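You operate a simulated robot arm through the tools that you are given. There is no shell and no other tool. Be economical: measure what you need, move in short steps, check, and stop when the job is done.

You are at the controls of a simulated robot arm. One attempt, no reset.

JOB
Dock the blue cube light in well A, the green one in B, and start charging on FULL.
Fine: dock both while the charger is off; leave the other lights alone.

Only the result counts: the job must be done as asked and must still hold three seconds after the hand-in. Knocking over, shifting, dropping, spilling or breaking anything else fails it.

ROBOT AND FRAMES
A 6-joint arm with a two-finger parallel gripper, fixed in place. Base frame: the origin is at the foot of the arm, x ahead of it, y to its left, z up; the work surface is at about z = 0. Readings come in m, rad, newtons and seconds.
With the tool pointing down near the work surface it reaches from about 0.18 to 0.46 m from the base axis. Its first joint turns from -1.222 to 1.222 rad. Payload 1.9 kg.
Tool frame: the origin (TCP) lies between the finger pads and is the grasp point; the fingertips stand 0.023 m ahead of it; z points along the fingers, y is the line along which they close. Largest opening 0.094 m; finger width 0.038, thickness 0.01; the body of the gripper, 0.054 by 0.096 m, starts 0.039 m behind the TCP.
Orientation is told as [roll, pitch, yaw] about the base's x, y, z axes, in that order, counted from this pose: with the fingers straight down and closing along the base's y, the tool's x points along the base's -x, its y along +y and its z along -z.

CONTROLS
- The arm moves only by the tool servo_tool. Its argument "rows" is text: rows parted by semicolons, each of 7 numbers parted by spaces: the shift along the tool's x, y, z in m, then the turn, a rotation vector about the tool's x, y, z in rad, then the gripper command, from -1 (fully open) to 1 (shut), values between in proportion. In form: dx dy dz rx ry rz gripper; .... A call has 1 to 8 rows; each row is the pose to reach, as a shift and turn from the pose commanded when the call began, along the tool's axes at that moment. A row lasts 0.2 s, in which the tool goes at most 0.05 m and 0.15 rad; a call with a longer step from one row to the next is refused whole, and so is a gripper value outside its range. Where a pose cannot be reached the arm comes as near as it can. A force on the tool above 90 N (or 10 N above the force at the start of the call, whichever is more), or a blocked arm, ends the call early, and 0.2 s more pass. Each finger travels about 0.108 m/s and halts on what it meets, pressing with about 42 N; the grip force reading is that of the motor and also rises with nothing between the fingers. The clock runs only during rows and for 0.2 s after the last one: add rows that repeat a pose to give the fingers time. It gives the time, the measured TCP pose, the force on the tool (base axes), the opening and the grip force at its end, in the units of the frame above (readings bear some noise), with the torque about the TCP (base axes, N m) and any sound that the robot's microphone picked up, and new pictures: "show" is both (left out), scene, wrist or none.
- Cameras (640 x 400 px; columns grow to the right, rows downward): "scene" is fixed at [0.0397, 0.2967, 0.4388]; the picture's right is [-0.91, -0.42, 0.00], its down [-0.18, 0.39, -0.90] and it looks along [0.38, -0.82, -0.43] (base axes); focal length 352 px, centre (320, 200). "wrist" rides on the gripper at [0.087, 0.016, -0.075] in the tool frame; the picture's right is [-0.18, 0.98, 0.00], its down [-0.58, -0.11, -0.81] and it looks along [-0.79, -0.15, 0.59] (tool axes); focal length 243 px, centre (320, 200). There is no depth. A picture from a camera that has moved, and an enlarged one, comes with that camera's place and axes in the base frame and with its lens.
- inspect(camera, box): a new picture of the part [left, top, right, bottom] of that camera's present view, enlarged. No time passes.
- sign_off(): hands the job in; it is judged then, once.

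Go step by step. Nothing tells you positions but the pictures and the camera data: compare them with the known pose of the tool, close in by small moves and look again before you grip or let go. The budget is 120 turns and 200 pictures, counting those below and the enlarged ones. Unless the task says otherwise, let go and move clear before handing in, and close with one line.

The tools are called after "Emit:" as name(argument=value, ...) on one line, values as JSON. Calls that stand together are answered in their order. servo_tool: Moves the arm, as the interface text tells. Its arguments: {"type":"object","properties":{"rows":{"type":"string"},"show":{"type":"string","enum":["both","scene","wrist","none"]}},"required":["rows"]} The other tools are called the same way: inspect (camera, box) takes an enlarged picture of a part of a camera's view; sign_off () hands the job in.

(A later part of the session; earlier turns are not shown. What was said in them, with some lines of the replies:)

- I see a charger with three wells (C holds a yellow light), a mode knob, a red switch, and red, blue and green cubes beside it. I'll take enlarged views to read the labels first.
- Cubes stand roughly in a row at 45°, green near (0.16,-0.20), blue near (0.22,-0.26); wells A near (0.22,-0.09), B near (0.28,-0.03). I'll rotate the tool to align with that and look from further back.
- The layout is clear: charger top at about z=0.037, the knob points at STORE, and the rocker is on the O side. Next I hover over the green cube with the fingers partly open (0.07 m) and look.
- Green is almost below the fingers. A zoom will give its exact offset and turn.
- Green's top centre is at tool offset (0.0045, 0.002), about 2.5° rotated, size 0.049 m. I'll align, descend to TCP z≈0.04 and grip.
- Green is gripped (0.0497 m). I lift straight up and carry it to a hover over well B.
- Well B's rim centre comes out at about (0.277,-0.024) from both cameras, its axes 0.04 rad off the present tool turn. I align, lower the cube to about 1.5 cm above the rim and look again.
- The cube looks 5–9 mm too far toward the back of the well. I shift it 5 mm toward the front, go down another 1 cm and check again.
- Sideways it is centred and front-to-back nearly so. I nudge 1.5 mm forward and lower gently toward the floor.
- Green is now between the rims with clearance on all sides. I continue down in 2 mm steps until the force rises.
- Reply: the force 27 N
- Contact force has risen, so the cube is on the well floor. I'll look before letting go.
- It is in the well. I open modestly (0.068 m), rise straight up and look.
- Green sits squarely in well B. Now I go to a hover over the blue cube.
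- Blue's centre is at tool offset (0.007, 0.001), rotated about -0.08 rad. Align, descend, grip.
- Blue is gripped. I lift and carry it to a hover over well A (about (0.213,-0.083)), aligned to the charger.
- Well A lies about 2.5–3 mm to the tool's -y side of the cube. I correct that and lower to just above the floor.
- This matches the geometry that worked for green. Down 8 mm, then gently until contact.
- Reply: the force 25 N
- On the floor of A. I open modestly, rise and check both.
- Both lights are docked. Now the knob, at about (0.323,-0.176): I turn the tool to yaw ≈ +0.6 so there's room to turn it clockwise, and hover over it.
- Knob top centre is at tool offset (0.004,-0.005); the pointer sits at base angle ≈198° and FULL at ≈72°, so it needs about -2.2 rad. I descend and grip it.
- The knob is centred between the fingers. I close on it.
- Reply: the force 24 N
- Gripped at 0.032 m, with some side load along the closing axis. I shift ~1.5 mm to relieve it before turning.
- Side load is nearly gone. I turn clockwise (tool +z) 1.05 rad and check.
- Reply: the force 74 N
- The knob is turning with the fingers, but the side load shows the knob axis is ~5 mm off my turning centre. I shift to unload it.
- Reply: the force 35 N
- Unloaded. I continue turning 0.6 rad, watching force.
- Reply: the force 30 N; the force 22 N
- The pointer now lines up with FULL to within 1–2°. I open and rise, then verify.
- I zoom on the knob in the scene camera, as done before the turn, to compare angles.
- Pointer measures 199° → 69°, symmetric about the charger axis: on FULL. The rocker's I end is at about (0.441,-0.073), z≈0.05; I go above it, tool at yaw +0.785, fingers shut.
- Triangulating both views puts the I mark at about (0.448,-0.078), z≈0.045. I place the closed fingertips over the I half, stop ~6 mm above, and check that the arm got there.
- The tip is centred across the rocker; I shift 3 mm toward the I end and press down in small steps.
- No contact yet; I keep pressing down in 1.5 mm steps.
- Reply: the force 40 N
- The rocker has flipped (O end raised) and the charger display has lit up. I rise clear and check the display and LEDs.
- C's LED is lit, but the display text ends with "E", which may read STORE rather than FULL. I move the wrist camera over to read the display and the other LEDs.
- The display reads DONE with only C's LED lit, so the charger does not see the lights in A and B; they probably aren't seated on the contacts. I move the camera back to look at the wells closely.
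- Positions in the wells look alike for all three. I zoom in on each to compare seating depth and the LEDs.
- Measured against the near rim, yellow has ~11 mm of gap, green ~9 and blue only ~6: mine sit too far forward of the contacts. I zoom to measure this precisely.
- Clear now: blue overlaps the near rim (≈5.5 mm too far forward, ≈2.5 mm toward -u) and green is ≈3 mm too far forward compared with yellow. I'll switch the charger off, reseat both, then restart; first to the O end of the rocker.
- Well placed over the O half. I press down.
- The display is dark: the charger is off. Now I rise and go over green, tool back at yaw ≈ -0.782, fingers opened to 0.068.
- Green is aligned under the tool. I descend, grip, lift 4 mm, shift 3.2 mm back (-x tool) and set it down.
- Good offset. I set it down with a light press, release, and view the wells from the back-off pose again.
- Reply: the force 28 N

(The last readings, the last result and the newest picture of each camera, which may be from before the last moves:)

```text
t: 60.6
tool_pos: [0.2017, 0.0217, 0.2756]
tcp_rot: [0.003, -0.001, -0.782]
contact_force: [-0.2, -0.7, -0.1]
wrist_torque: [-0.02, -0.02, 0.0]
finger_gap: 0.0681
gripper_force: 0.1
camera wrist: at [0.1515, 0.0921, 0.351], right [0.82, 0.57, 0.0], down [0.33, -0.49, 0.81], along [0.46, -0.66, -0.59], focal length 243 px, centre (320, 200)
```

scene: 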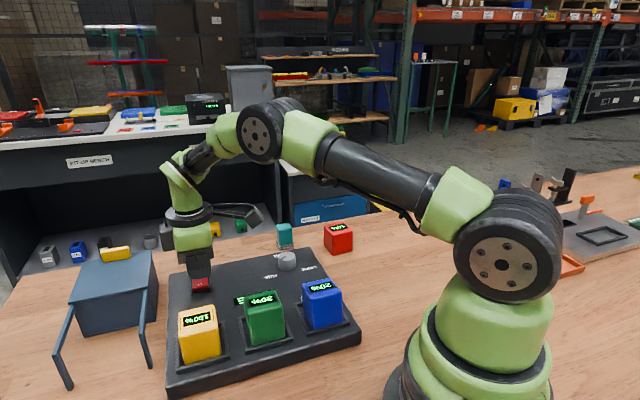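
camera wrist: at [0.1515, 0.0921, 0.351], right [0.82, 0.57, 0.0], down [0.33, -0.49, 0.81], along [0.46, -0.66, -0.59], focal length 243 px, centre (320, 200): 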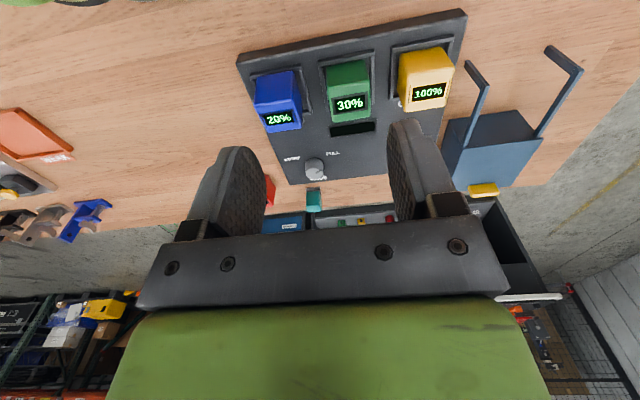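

Emit:
inspect(camera="wrist", box=[240, 50, 320, 100])

Emit:
inspect(camera="wrist", box=[310, 40, 390, 90])

Emit:
inspect(camera="wrist", box=[380, 25, 460, 75])

```text
8.00 times, centred on (280, 75) of wrist
camera zoom: at [0.1515, 0.0921, 0.351], right [0.82, 0.57, 0.0], down [0.33, -0.49, 0.81], along [0.46, -0.66, -0.59], focal length 1941 px, centre (640, 1200)
```

zoom: 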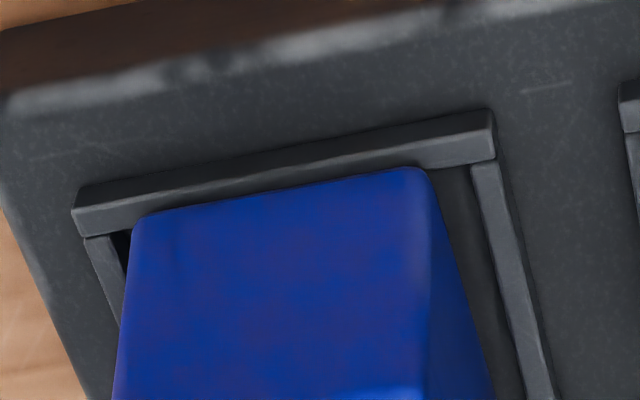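

```text
8.00 times, centred on (350, 65) of wrist
camera zoom: at [0.1515, 0.0921, 0.351], right [0.82, 0.57, 0.0], down [0.33, -0.49, 0.81], along [0.46, -0.66, -0.59], focal length 1941 px, centre (80, 1280)
```

zoom: 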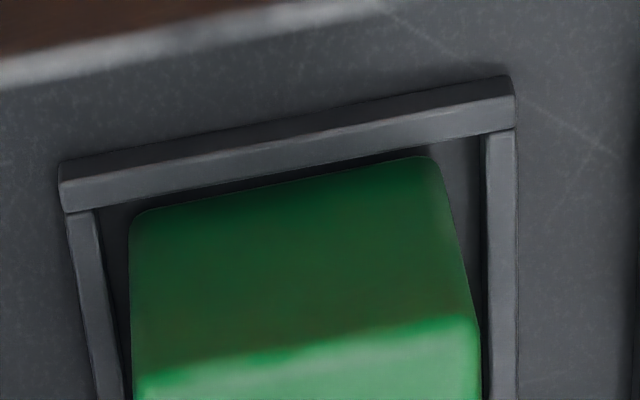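

```text
8.00 times, centred on (420, 50) of wrist
camera zoom: at [0.1515, 0.0921, 0.351], right [0.82, 0.57, 0.0], down [0.33, -0.49, 0.81], along [0.46, -0.66, -0.59], focal length 1941 px, centre (-480, 1400)
```

zoom: 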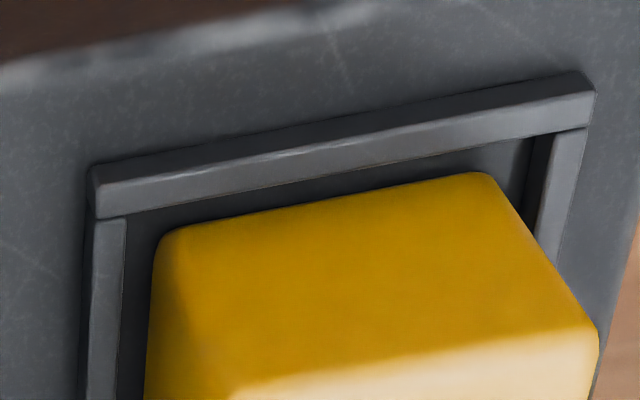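

Green improved but still sits ~2 mm forward of yellow's position; blue is visibly on its near rim. I regrip green and shift it another 2 mm back.

Emit:
servo_tool(rows="-0.03 0.01 0.03 0 0 0 -0.45;-0.06 0.02 0.06 0 0 0 -0.45;-0.085 0.02 0.1 0 0 0 -0.45;-0.085 0.02 0.13 0 0 0 -0.45;-0.085 0.02 0.16 0 0 0 -0.45;-0.085 0.02 0.19 0 0 0 -0.45;-0.085 0.02 0.1985 0 0 0 -0.45;-0.085 0.02 0.1985 0 0 0 -0.45", show="none")

Emit:
servo_tool(rows="0 0 0 0 0 0 0.5;0 0 0 0 0 0 0.5;0 0 0 0 0 0 0.5;0 0 -0.004 0 0 0 0.5;-0.002 0 -0.004 0 0 0 0.5;-0.002 0 -0.002 0 0 0 0.5;-0.002 0 0 0 0 0 0.5;-0.002 0 0.0015 0 0 0 0.5", show="none")

```text
t: 62.4
tool_pos: [0.2786, -0.0251, 0.0771]
tcp_rot: [0.002, -0.001, -0.781]
contact_force: [-0.2, 0.8, -0.3]
wrist_torque: [-0.01, -0.01, -0.02]
finger_gap: 0.0682
gripper_force: 0.1
```

```text
t: 64.2
tool_pos: [0.2792, -0.0267, 0.0785]
tcp_rot: [0.002, -0.001, -0.783]
contact_force: [-8.4, 2.8, 22.2]
wrist_torque: [-0.38, 0.09, -0.07]
finger_gap: 0.0496
gripper_force: 41.5
```

Now release green, rise, and go over blue.

Emit:
servo_tool(rows="0 0 -0.001 0 0 0 -0.1;0 0 -0.001 0 0 0 -0.45;0 0 -0.001 0 0 0 -0.45;0 0 -0.03 0 0 0 -0.45;0 0 -0.07 0 0 0 -0.45;0 0 -0.1 0 0 0 -0.45;0.0037 -0.045 -0.1 0 0 0 -0.45;0.0073 -0.089 -0.1 0 0 0 -0.45", show="wrist")

Emit:
inspect(camera="wrist", box=[240, 0, 400, 130])

```text
t: 66.0
tool_pos: [0.2109, -0.0841, 0.1785]
tcp_rot: [0.002, -0.002, -0.786]
contact_force: [-0.5, 0.5, 0.1]
wrist_torque: [-0.05, -0.01, 0.02]
finger_gap: 0.0682
gripper_force: 0.1
camera wrist: at [0.1608, -0.0123, 0.2524], right [0.82, 0.57, 0.0], down [0.33, -0.49, 0.81], along [0.46, -0.66, -0.59], focal length 243 px, centre (320, 200)
```

wrist: 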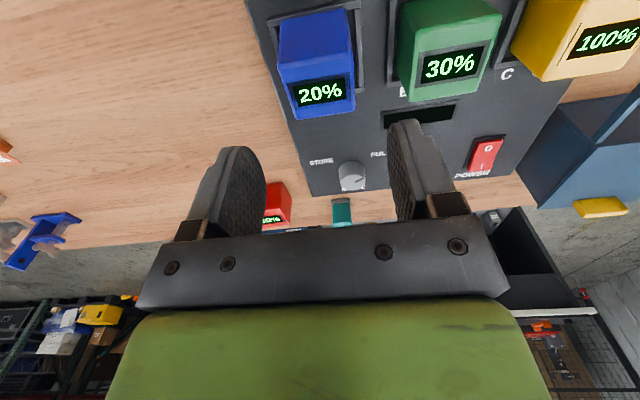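

```text
3.08 times, centred on (320, 65) of wrist
camera zoom: at [0.1608, -0.0123, 0.2524], right [0.82, 0.57, 0.0], down [0.33, -0.49, 0.81], along [0.46, -0.66, -0.59], focal length 746 px, centre (320, 615)
```

zoom: 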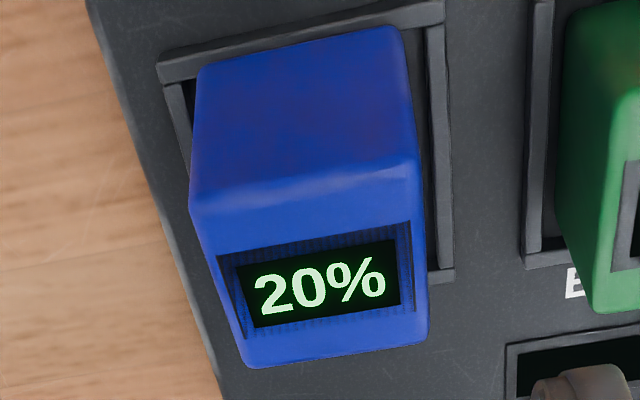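

Blue is gripped at its present place first; then I lift 8 mm and shift it ~7.5 mm back and 1.5–2.5 mm toward +u, and look.

Emit:
servo_tool(rows="0 -0.001 0.03 0 0 0 -0.45;0 -0.001 0.06 0 0 0 -0.45;0 -0.001 0.09 0 0 0 -0.45;0 -0.001 0.1 0 0 0 -0.45;0 -0.001 0.1 0 0 0 -0.45;0 -0.001 0.1 0 0 0 0.5;0 -0.001 0.1 0 0 0 0.5;0 -0.001 0.1 0 0 0 0.5", show="none")

Emit:
servo_tool(rows="0 0 -0.004 0 0 0 0.5;0 0 -0.006 0 0 0 0.5;-0.004 0.001 -0.006 0 0 0 0.5;-0.0075 0.0022 -0.006 0 0 0 0.5;-0.0075 0.0022 -0.006 0 0 0 0.5", show="none")

Emit:
inspect(camera="wrist", box=[200, 0, 440, 150])

Emit:
inspect(camera="scene", box=[230, 265, 370, 355])

```text
t: 67.8
tool_pos: [0.2095, -0.0836, 0.0773]
tcp_rot: [0.002, -0.001, -0.782]
contact_force: [1.2, 0.3, -0.3]
wrist_torque: [-0.01, -0.01, 0.01]
finger_gap: 0.0499
gripper_force: 42.3
```

```text
t: 69.0
tool_pos: [0.2169, -0.089, 0.0842]
tcp_rot: [0.001, -0.002, -0.782]
contact_force: [-0.3, 0.2, -3.0]
wrist_torque: [-0.01, 0.0, 0.01]
finger_gap: 0.0497
gripper_force: 42.8
```

```text
2.67 times, centred on (320, 75) of wrist
camera zoom: at [0.1661, -0.0171, 0.1579], right [0.82, 0.57, 0.0], down [0.33, -0.49, 0.81], along [0.46, -0.66, -0.59], focal length 647 px, centre (320, 533)
```

zoom: 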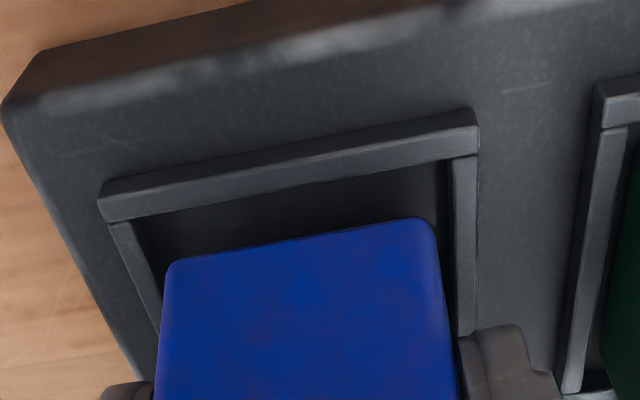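

```text
4.44 times, centred on (300, 310) of scene
camera zoom: at [0.0398, 0.2967, 0.4388], right [-0.91, -0.42, 0.0], down [-0.18, 0.39, -0.9], along [0.38, -0.82, -0.43], focal length 1563 px, centre (409, -289)
```

zoom: 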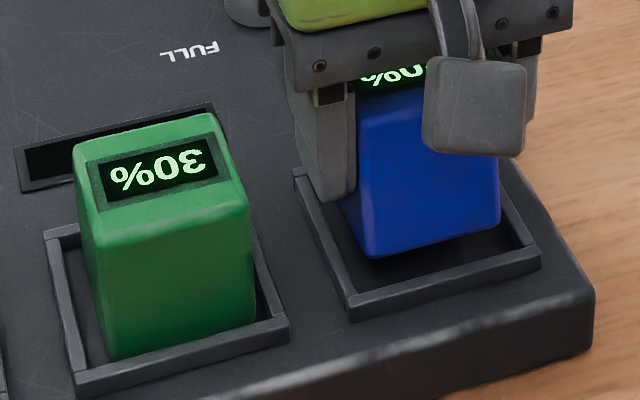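

Front-back gap now matches green's; sideways blue is ~2 mm too far toward +u, so I take that back and set it down.

Emit:
servo_tool(rows="0 -0.0022 0 0 0 0 0.5;0 -0.0022 0.003 0 0 0 0.5;0 -0.0022 0.005 0 0 0 0.5;0 -0.0022 0.007 0 0 0 0.5;0 -0.0022 0.007 0 0 0 0.5", show="none")

```text
t: 70.2
tool_pos: [0.216, -0.0893, 0.0758]
tcp_rot: [0.001, -0.001, -0.783]
contact_force: [-5.4, 6.9, 27.5]
wrist_torque: [-0.28, -0.05, -0.07]
finger_gap: 0.0499
gripper_force: 42.0
```

Emit:
servo_tool(rows="0 0 -0.001 0 0 0 -0.1;0 0 -0.001 0 0 0 -0.45;0 0 -0.001 0 0 0 -0.45;0 0 -0.04 0 0 0 -0.45;0 0 -0.08 0 0 0 -0.45;0.028 0.022 -0.11 0 0 0 -0.45;0.056 0.044 -0.14 0 0 0 -0.45;0.075 0.06 -0.17 0 0 0 -0.45", show="none")

Emit:
servo_tool(rows="0.0134 0.0086 -0.03 0 0 0 -0.45;0.0134 0.0086 -0.03 0 0 0 -0.45", show="wrist")

Emit:
inspect(camera="wrist", box=[240, 50, 320, 100])

Emit:
inspect(camera="wrist", box=[310, 40, 390, 90])

```text
t: 72.0
tool_pos: [0.205, 0.0062, 0.2443]
tcp_rot: [0.002, -0.002, -0.783]
contact_force: [0.7, -0.2, -0.3]
wrist_torque: [0.0, 0.0, 0.05]
finger_gap: 0.0682
gripper_force: 0.1
```

```text
t: 72.6
tool_pos: [0.2003, 0.0228, 0.2754]
tcp_rot: [0.001, -0.004, -0.782]
contact_force: [-0.3, 0.1, -0.4]
wrist_torque: [0.02, 0.01, -0.04]
finger_gap: 0.0683
gripper_force: 0.1
camera wrist: at [0.1508, 0.093, 0.3493], right [0.82, 0.57, 0.0], down [0.33, -0.49, 0.81], along [0.46, -0.66, -0.59], focal length 243 px, centre (320, 200)
```

wrist: 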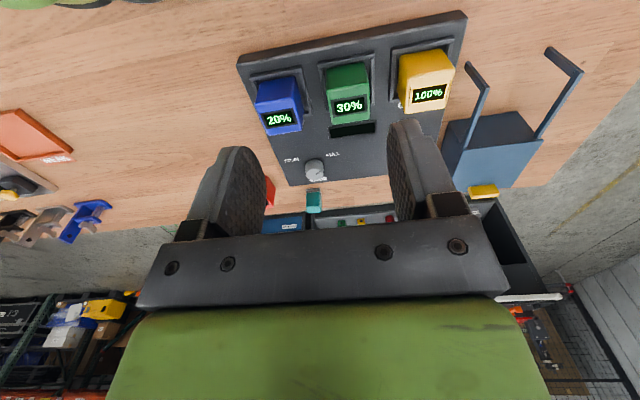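

```text
8.00 times, centred on (280, 75) of wrist
camera zoom: at [0.1508, 0.093, 0.3493], right [0.82, 0.57, 0.0], down [0.33, -0.49, 0.81], along [0.46, -0.66, -0.59], focal length 1941 px, centre (640, 1200)
```

zoom: 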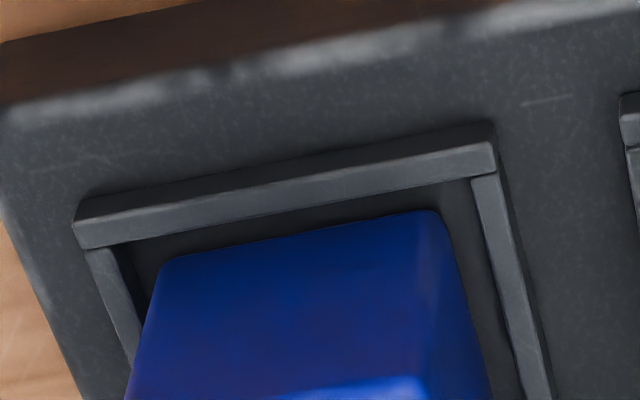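

```text
8.00 times, centred on (350, 65) of wrist
camera zoom: at [0.1508, 0.093, 0.3493], right [0.82, 0.57, 0.0], down [0.33, -0.49, 0.81], along [0.46, -0.66, -0.59], focal length 1941 px, centre (80, 1280)
```

zoom: 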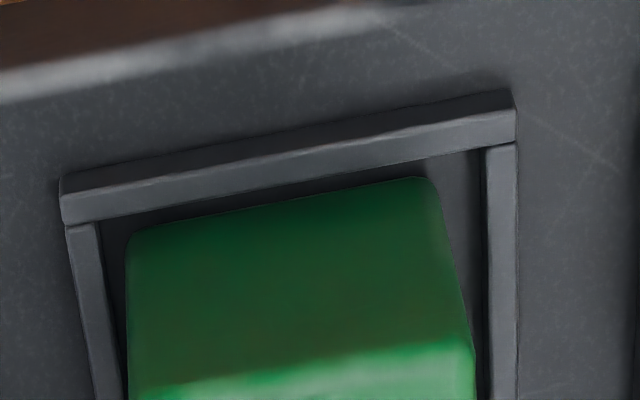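

All three now sit alike in their wells. I return to the rocker's I end and press it again.

Emit:
servo_tool(rows="-0.031 0.013 0 0 0 -0.14 0.3;-0.062 0.026 0 0 0 -0.28 1;-0.093 0.039 0 0 0 -0.42 1;-0.124 0.0515 0 0 0 -0.56 1;-0.155 0.064 0 0 0 -0.7 1;-0.186 0.077 0.02 0 0 -0.84 1;-0.217 0.09 0.04 0 0 -0.98 1;-0.2473 0.1031 0.06 0 0 -1.12 1", show="none")

Emit:
servo_tool(rows="0 0 0.04 0 0 -0.147 1;0 0 0.08 0 0 -0.294 1;0 0 0.11 0 0 -0.447 1;0 0 0.138 0 0 -0.447 1;0 0 0.138 0 0 -0.447 1", show="none")

Emit:
inspect(camera="wrist", box=[220, 40, 420, 190])

```text
t: 74.4
tool_pos: [0.4431, -0.0782, 0.2127]
tcp_rot: [0.003, 0.001, 0.336]
contact_force: [0.4, 0.2, 0.0]
wrist_torque: [-0.01, 0.0, 0.0]
finger_gap: 0.0004
gripper_force: 42.0
out of reach, approached as far as the arm can: row 8
```

```text
refused: row 3 steps farther than a row can; nothing moved
```

```text
2.67 times, centred on (320, 115) of wrist
camera zoom: at [0.3566, -0.0927, 0.2879], right [-0.15, 0.99, 0.0], down [0.59, 0.09, 0.81], along [0.8, 0.12, -0.59], focal length 647 px, centre (320, 427)
```

zoom: 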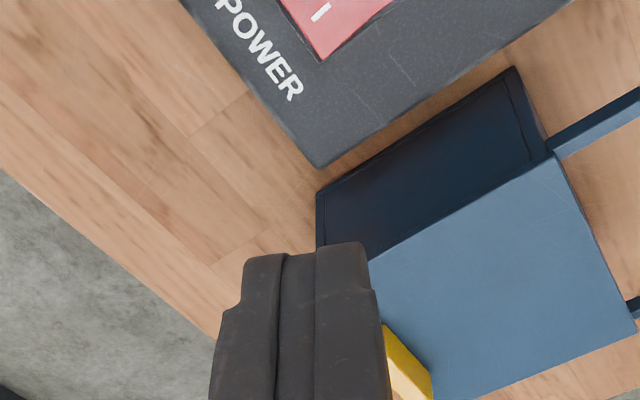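

Emit:
servo_tool(rows="0 0 0.035 0 0 -0.147 1;0 0 0.07 0 0 -0.294 1;0 0 0.105 0 0 -0.441 1;0 0 0.133 0 0 -0.447 1;0 0 0.133 0 0 -0.447 1", show="none")

Emit:
inspect(camera="wrist", box=[220, 40, 420, 190])

```text
t: 75.6
tool_pos: [0.455, -0.0766, 0.0795]
tcp_rot: [-0.001, -0.002, 0.786]
contact_force: [0.1, -0.8, -0.4]
wrist_torque: [0.0, 0.01, -0.01]
finger_gap: 0.0001
gripper_force: 41.3
out of reach, approached as far as the arm can: row 1, 2, 3, 4, 5
```

```text
2.67 times, centred on (320, 115) of wrist
camera zoom: at [0.3807, -0.1282, 0.1549], right [-0.56, 0.83, 0.0], down [0.49, 0.33, 0.81], along [0.67, 0.46, -0.59], focal length 647 px, centre (320, 427)
```

zoom: 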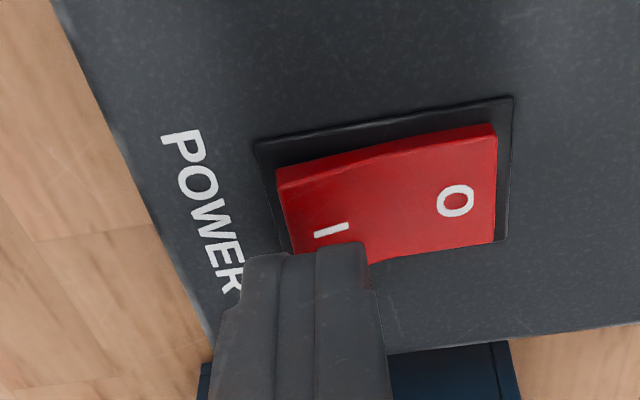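

The arm ended ~6 mm too far out; I correct to the spot that worked before.

Emit:
servo_tool(rows="0.0056 0.0036 0 0 0 0 1;0.0056 0.0036 0.004 0 0 0 1;0.0056 0.0036 0.004 0 0 0 1", show="none")

```text
t: 76.4
tool_pos: [0.4524, -0.0802, 0.0763]
tcp_rot: [0.0, 0.001, 0.782]
contact_force: [0.1, 0.9, -0.7]
wrist_torque: [0.01, 0.01, -0.02]
finger_gap: 0.0
gripper_force: 41.9
out of reach, approached as far as the arm can: row 1, 2, 3
```

Emit:
servo_tool(rows="0.003 0.0055 0 0 0 0 1;0.003 0.0055 0 0 0 0 1", show="none")

Emit:
inspect(camera="wrist", box=[220, 40, 420, 190])

```text
t: 77.0
tool_pos: [0.4527, -0.0799, 0.0755]
tcp_rot: [0.0, 0.0, 0.785]
contact_force: [1.1, -0.2, 0.1]
wrist_torque: [0.05, -0.02, -0.02]
finger_gap: 0.0
gripper_force: 42.4
out of reach, approached as far as the arm can: row 1, 2
```

```text
2.67 times, centred on (320, 115) of wrist
camera zoom: at [0.3796, -0.1319, 0.1511], right [-0.56, 0.83, 0.0], down [0.49, 0.33, 0.81], along [0.67, 0.46, -0.59], focal length 647 px, centre (320, 427)
```

zoom: 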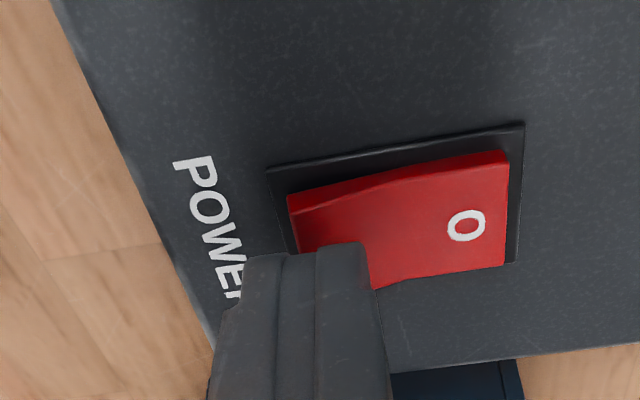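

Emit:
servo_tool(rows="0.003 0.006 0 0 0 0 1;0.003 0.006 0 0 0 0 1", show="none")

Emit:
inspect(camera="wrist", box=[220, 40, 420, 190])

```text
t: 77.6
tool_pos: [0.4523, -0.0805, 0.0759]
tcp_rot: [-0.001, 0.0, 0.784]
contact_force: [0.0, -0.2, 0.0]
wrist_torque: [-0.02, 0.0, -0.02]
finger_gap: 0.0
gripper_force: 42.3
out of reach, approached as far as the arm can: row 1, 2
```

```text
2.67 times, centred on (320, 115) of wrist
camera zoom: at [0.3796, -0.1319, 0.1511], right [-0.56, 0.83, 0.0], down [0.49, 0.33, 0.81], along [0.67, 0.46, -0.59], focal length 647 px, centre (320, 427)
```

zoom: 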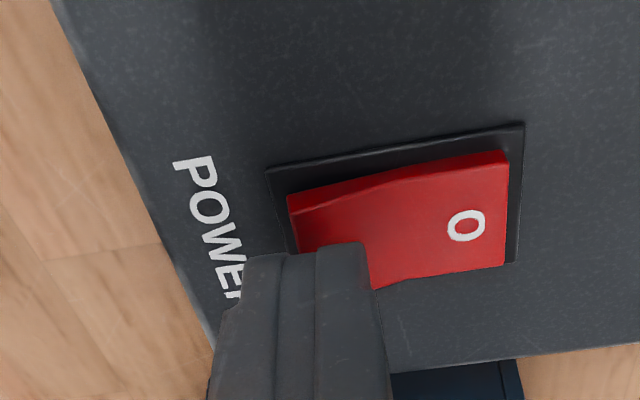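

Emit:
servo_tool(rows="0.012 0.01 -0.005 0 0 0 1;0.012 0.01 -0.005 0 0 0 1", show="none")

```text
t: 78.2
tool_pos: [0.4518, -0.085, 0.0809]
tcp_rot: [0.001, -0.003, 0.784]
contact_force: [-0.3, -0.5, -0.3]
wrist_torque: [-0.03, -0.01, 0.0]
finger_gap: 0.0
gripper_force: 41.4
out of reach, approached as far as the arm can: row 1, 2
```

The commanded pose had drifted beyond reach; I pull it inward by 3 cm along the radius, a bit higher, to regain control.

Emit:
servo_tool(rows="0.017 0.0248 -0.01 0 0 0 1;0.017 0.0248 -0.01 0 0 0 1", show="none")

```text
t: 78.8
tool_pos: [0.4535, -0.0839, 0.0834]
tcp_rot: [0.0, -0.002, 0.785]
contact_force: [1.1, -0.1, -0.6]
wrist_torque: [0.0, 0.01, 0.0]
finger_gap: 0.0
gripper_force: 42.1
out of reach, approached as far as the arm can: row 1, 2
```

Emit:
servo_tool(rows="0.025 0.028 -0.02 0 0 0 1;0.045 0.05 -0.03 0 0 0 1;0.045 0.05 -0.03 0 0 0 1", show="none")

```text
t: 79.6
tool_pos: [0.4524, -0.0888, 0.0973]
tcp_rot: [0.0, -0.001, 0.784]
contact_force: [-0.3, 0.8, 0.0]
wrist_torque: [0.0, -0.03, -0.02]
finger_gap: 0.0
gripper_force: 41.6
out of reach, approached as far as the arm can: row 1, 2, 3
```

The arm seems stuck at full stretch. I try a longer retreat, up and inward.

Emit:
servo_tool(rows="0.015 0.015 -0.04 0 0 0 1;0.03 0.03 -0.08 0 0 0 1;0.045 0.045 -0.11 0 0 0 1;0.06 0.06 -0.13 0 0 0 1;0.075 0.075 -0.14 0 0 0 1;0.09 0.09 -0.14 0 0 0 1;0.1 0.1 -0.14 0 0 0 1;0.1 0.1 -0.14 0 0 0 1")

```text
t: 81.4
tool_pos: [0.4379, -0.1018, 0.2146]
tcp_rot: [-0.001, -0.002, 0.784]
contact_force: [0.0, 0.6, 1.1]
wrist_torque: [0.0, -0.03, 0.01]
finger_gap: 0.0002
gripper_force: 41.9
out of reach, approached as far as the arm can: row 1, 2, 3, 4, 5, 6, 7, 8
camera wrist: at [0.3643, -0.153, 0.289], right [-0.56, 0.83, 0.0], down [0.49, 0.33, 0.81], along [0.67, 0.46, -0.59], focal length 243 px, centre (320, 200)
```

scene: 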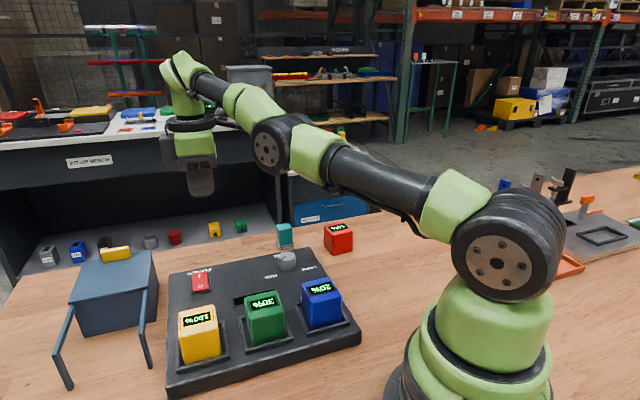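
wrist: 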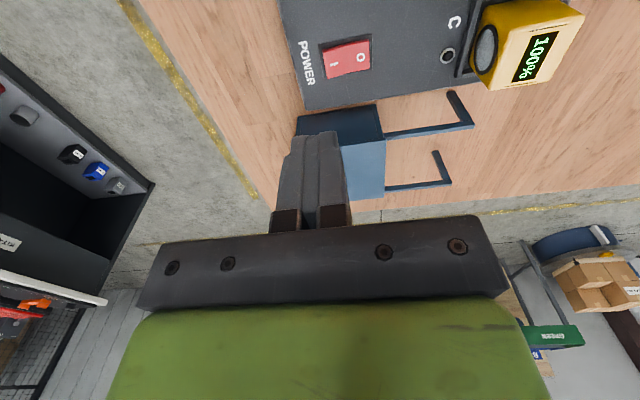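

The elbow is straight; moving up may push it against its limit, so I try moving down and inward instead (staying above everything).

Emit:
servo_tool(rows="0.01 0.01 0.02 0 0 0 1;0.02 0.02 0.04 0 0 0 1;0.03 0.03 0.06 0 0 0 1;0.03 0.03 0.07 0 0 0 1;0.03 0.03 0.07 0 0 0 1", show="none")

```text
t: 82.6
tool_pos: [0.4425, -0.1145, 0.1726]
tcp_rot: [0.002, -0.002, 0.783]
contact_force: [-0.7, 0.5, 0.5]
wrist_torque: [-0.02, 0.03, 0.01]
finger_gap: 0.0
gripper_force: 41.8
out of reach, approached as far as the arm can: row 1, 2, 3, 4, 5
```

The readings fit a commanded pose that had run far outside reach, so pulling inward must continue. I keep going, with extra height for safety, until the arm follows again.

Emit:
servo_tool(rows="0.005 0.02 -0.03 0 0 0 1;0.01 0.04 -0.05 0 0 0 1;0.015 0.06 -0.05 0 0 0 1;0.02 0.08 -0.05 0 0 0 1;0.025 0.1 -0.05 0 0 0 1;0.0283 0.113 -0.05 0 0 0 1", show="none")

```text
t: 84.0
tool_pos: [0.4358, -0.0962, 0.2265]
tcp_rot: [0.0, -0.001, 0.785]
contact_force: [0.5, 0.7, 0.7]
wrist_torque: [0.02, 0.03, 0.0]
finger_gap: 0.0
gripper_force: 42.0
out of reach, approached as far as the arm can: row 1, 2, 3, 4, 5, 6
```

Emit:
servo_tool(rows="0.007 0.014 0 0 0 0 1;0.014 0.028 0 0 0 0 1;0.021 0.042 0 0 0 0 1;0.0283 0.0566 0 0 0 0 1;0.0283 0.0566 0 0 0 0 1", show="none")

```text
t: 85.2
tool_pos: [0.4353, -0.0915, 0.2295]
tcp_rot: [0.0, -0.002, 0.784]
contact_force: [0.1, 0.3, -0.3]
wrist_torque: [0.02, -0.01, 0.0]
finger_gap: 0.0
gripper_force: 41.8
out of reach, approached as far as the arm can: row 1, 2, 3, 4, 5
```

Emit:
servo_tool(rows="0.02 0.034 0 0 0 0 1;0.04 0.067 0 0 0 0 1;0.06 0.1 0 0 0 0 1;0.08 0.134 0 0 0 0 1;0.1 0.167 0 0 0 0 1;0.106 0.1768 0 0 0 0 1;0.106 0.1768 0 0 0 0 1", show="none")

```text
t: 86.8
tool_pos: [0.4328, -0.0892, 0.2411]
tcp_rot: [0.001, -0.002, 0.785]
contact_force: [0.2, -0.1, -0.2]
wrist_torque: [0.01, -0.03, -0.01]
finger_gap: 0.0
gripper_force: 42.1
out of reach, approached as far as the arm can: row 1, 2, 3, 4, 5, 6, 7
```

More likely the elbow is locked straight and the solver can't bend it from there. A small tilt about the sideways axis should bend the elbow; I try that at this safe height.

Emit:
servo_tool(rows="0.02 0.03 0 -0.117 0.077 0 1;0.03 0.04 0 -0.234 0.154 0 1;0.04 0.05 0 -0.25 0.165 0 1;0.04 0.05 0 -0.25 0.165 0 1", show="none")

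```text
t: 87.8
tool_pos: [0.3727, -0.0832, 0.2391]
tcp_rot: [0.25, 0.161, 0.803]
contact_force: [0.1, -0.8, -0.1]
wrist_torque: [-0.02, -0.01, -0.04]
finger_gap: 0.0001
gripper_force: 42.1
out of reach, approached as far as the arm can: row 1
```

Freed: the arm follows again. I undo the tilt here.

Emit:
servo_tool(rows="0 0 0 0.12 -0.08 0 1;0 0 0 0.24 -0.158 0 1;0 0 0 0.25 -0.165 0 1;0 0 0 0.25 -0.165 0 1", show="none")

```text
t: 88.8
tool_pos: [0.3715, -0.085, 0.2398]
tcp_rot: [0.001, -0.003, 0.784]
contact_force: [-0.3, -0.4, -0.5]
wrist_torque: [0.01, -0.04, 0.02]
finger_gap: 0.0002
gripper_force: 41.7
```

Emit:
servo_tool(rows="0 0 0.045 0 0 0 1;0 0 0.09 0 0 0 1;0 0 0.14 0 0 0 1;-0.02 -0.015 0.155 0 0 0 1;-0.04 -0.03 0.16 0 0 0 1;-0.0587 -0.0453 0.162 0 0 0 1;-0.0587 -0.0453 0.162 0 0 0 1", show="none")

Emit:
inspect(camera="wrist", box=[220, 40, 420, 190])

```text
t: 90.4
tool_pos: [0.4458, -0.0772, 0.077]
tcp_rot: [0.0, -0.003, 0.785]
contact_force: [-0.4, -0.4, -1.4]
wrist_torque: [0.01, 0.0, 0.02]
finger_gap: 0.0
gripper_force: 42.4
```

```text
2.67 times, centred on (320, 115) of wrist
camera zoom: at [0.3723, -0.1285, 0.1507], right [-0.56, 0.83, 0.0], down [0.49, 0.33, 0.81], along [0.67, 0.46, -0.59], focal length 647 px, centre (320, 427)
```

zoom: 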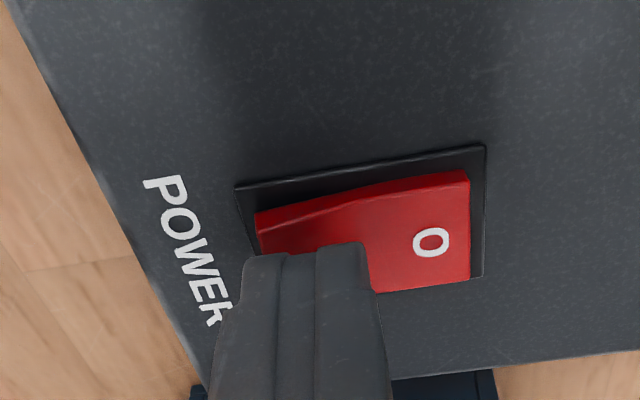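

In place over the I half. I press down to the depth that worked before.

Emit:
servo_tool(rows="0 -0.0015 0.005 0 0 0 1;0 -0.0015 0.01 0 0 0 1;0 -0.0015 0.013 0 0 0 1;0 -0.0015 0.0155 0 0 0 1;0 -0.0015 0.0175 0 0 0 1;0 -0.0015 0.0175 0 0 0 1", show="none")

Emit:
inspect(camera="scene", box=[170, 240, 290, 320])

```text
t: 91.8
tool_pos: [0.4479, -0.0773, 0.0612]
tcp_rot: [-0.004, -0.005, 0.783]
contact_force: [-25.1, -1.1, 53.1]
wrist_torque: [-0.01, 1.28, 0.03]
finger_gap: 0.0
gripper_force: 41.8
```

```text
5.00 times, centred on (230, 280) of scene
camera zoom: at [0.0396, 0.2967, 0.4388], right [-0.91, -0.42, 0.0], down [-0.18, 0.39, -0.9], along [0.38, -0.82, -0.43], focal length 1758 px, centre (770, -200)
```

zoom: 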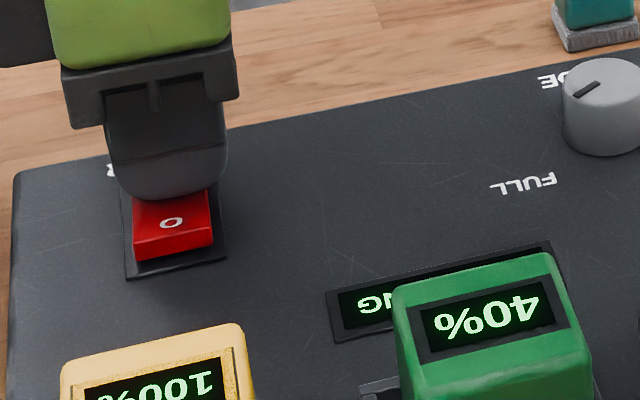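

The display now ends in "NG" (CHARGING) and green already shows 40%. I rise and move inward, away from full stretch, then check blue and the LEDs.

Emit:
servo_tool(rows="0.005 0.005 -0.02 0 0 0 1;0.015 0.015 -0.05 0 0 0 1;0.03 0.03 -0.09 0 0 0 1;0.05 0.05 -0.13 0 0 0 1;0.065 0.065 -0.17 0 0 0 1;0.075 0.075 -0.2 0 0 0 1;0.075 0.075 -0.2 0 0 0 1", show="scene")

Emit:
inspect(camera="scene", box=[165, 240, 365, 365])

```text
t: 93.4
tool_pos: [0.3435, -0.0806, 0.2595]
tcp_rot: [-0.002, -0.002, 0.782]
contact_force: [0.0, -0.6, -0.1]
wrist_torque: [0.0, -0.01, 0.03]
finger_gap: 0.0001
gripper_force: 42.1
```

scene: 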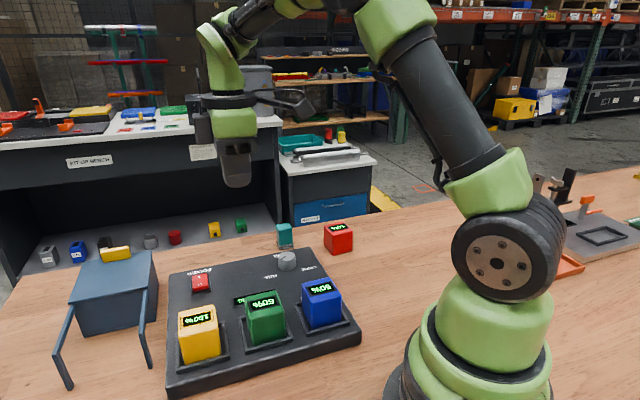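

```text
3.20 times, centred on (265, 302) of scene
camera zoom: at [0.0397, 0.2967, 0.4388], right [-0.91, -0.42, 0.0], down [-0.18, 0.39, -0.9], along [0.38, -0.82, -0.43], focal length 1125 px, centre (496, -128)
```

zoom: 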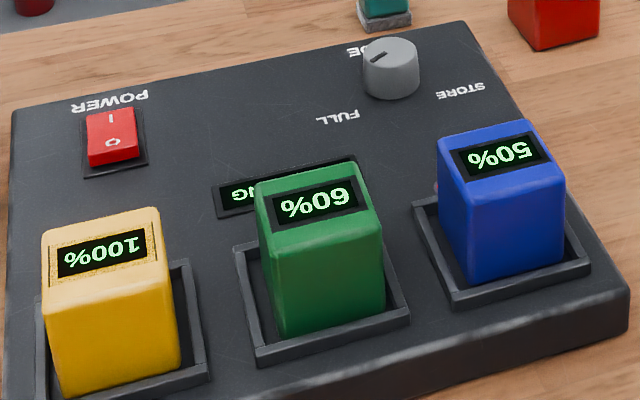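

Both are charging: green 60%, blue 50%. I wait a couple of seconds to confirm they go past any storage level, which proves FULL mode.

Emit:
servo_tool(rows="0 0 0 0 0 0 0;0 0 0 0 0 0 0;0 0 0 0 0 0 0;0 0 0 0 0 0 0;0 0 0 0 0 0 0;0 0 0 0 0 0 0;0 0 0 0 0 0 0;0 0 0 0 0 0 0", show="none")

Emit:
inspect(camera="scene", box=[165, 240, 365, 365])

```text
t: 95.2
tool_pos: [0.3443, -0.0788, 0.259]
tcp_rot: [-0.002, -0.002, 0.783]
contact_force: [-0.3, 0.7, -0.3]
wrist_torque: [0.02, -0.02, 0.01]
finger_gap: 0.047
gripper_force: 0.0
```

```text
3.20 times, centred on (265, 302) of scene
camera zoom: at [0.0397, 0.2967, 0.4388], right [-0.91, -0.42, 0.0], down [-0.18, 0.39, -0.9], along [0.38, -0.82, -0.43], focal length 1125 px, centre (496, -128)
```

zoom: 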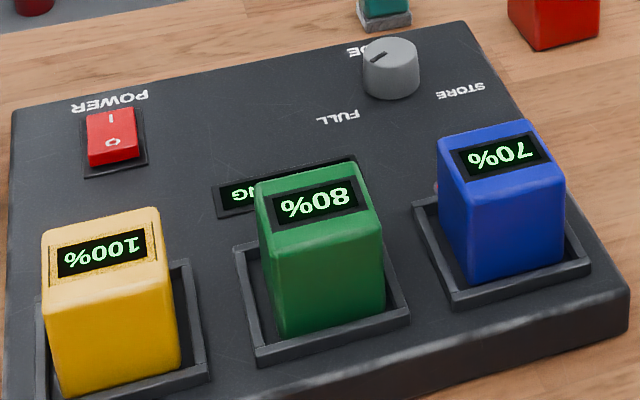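

Green is at 80% and blue at 70%, still charging, with the knob on FULL and the arm clear. I hand in.

Emit:
sign_off()

```text
The job is handed in.
```

The blue light is docked in A and the green one in B, both charging on FULL; the first power-on missed them, so I switched off, reseated both and restarted.
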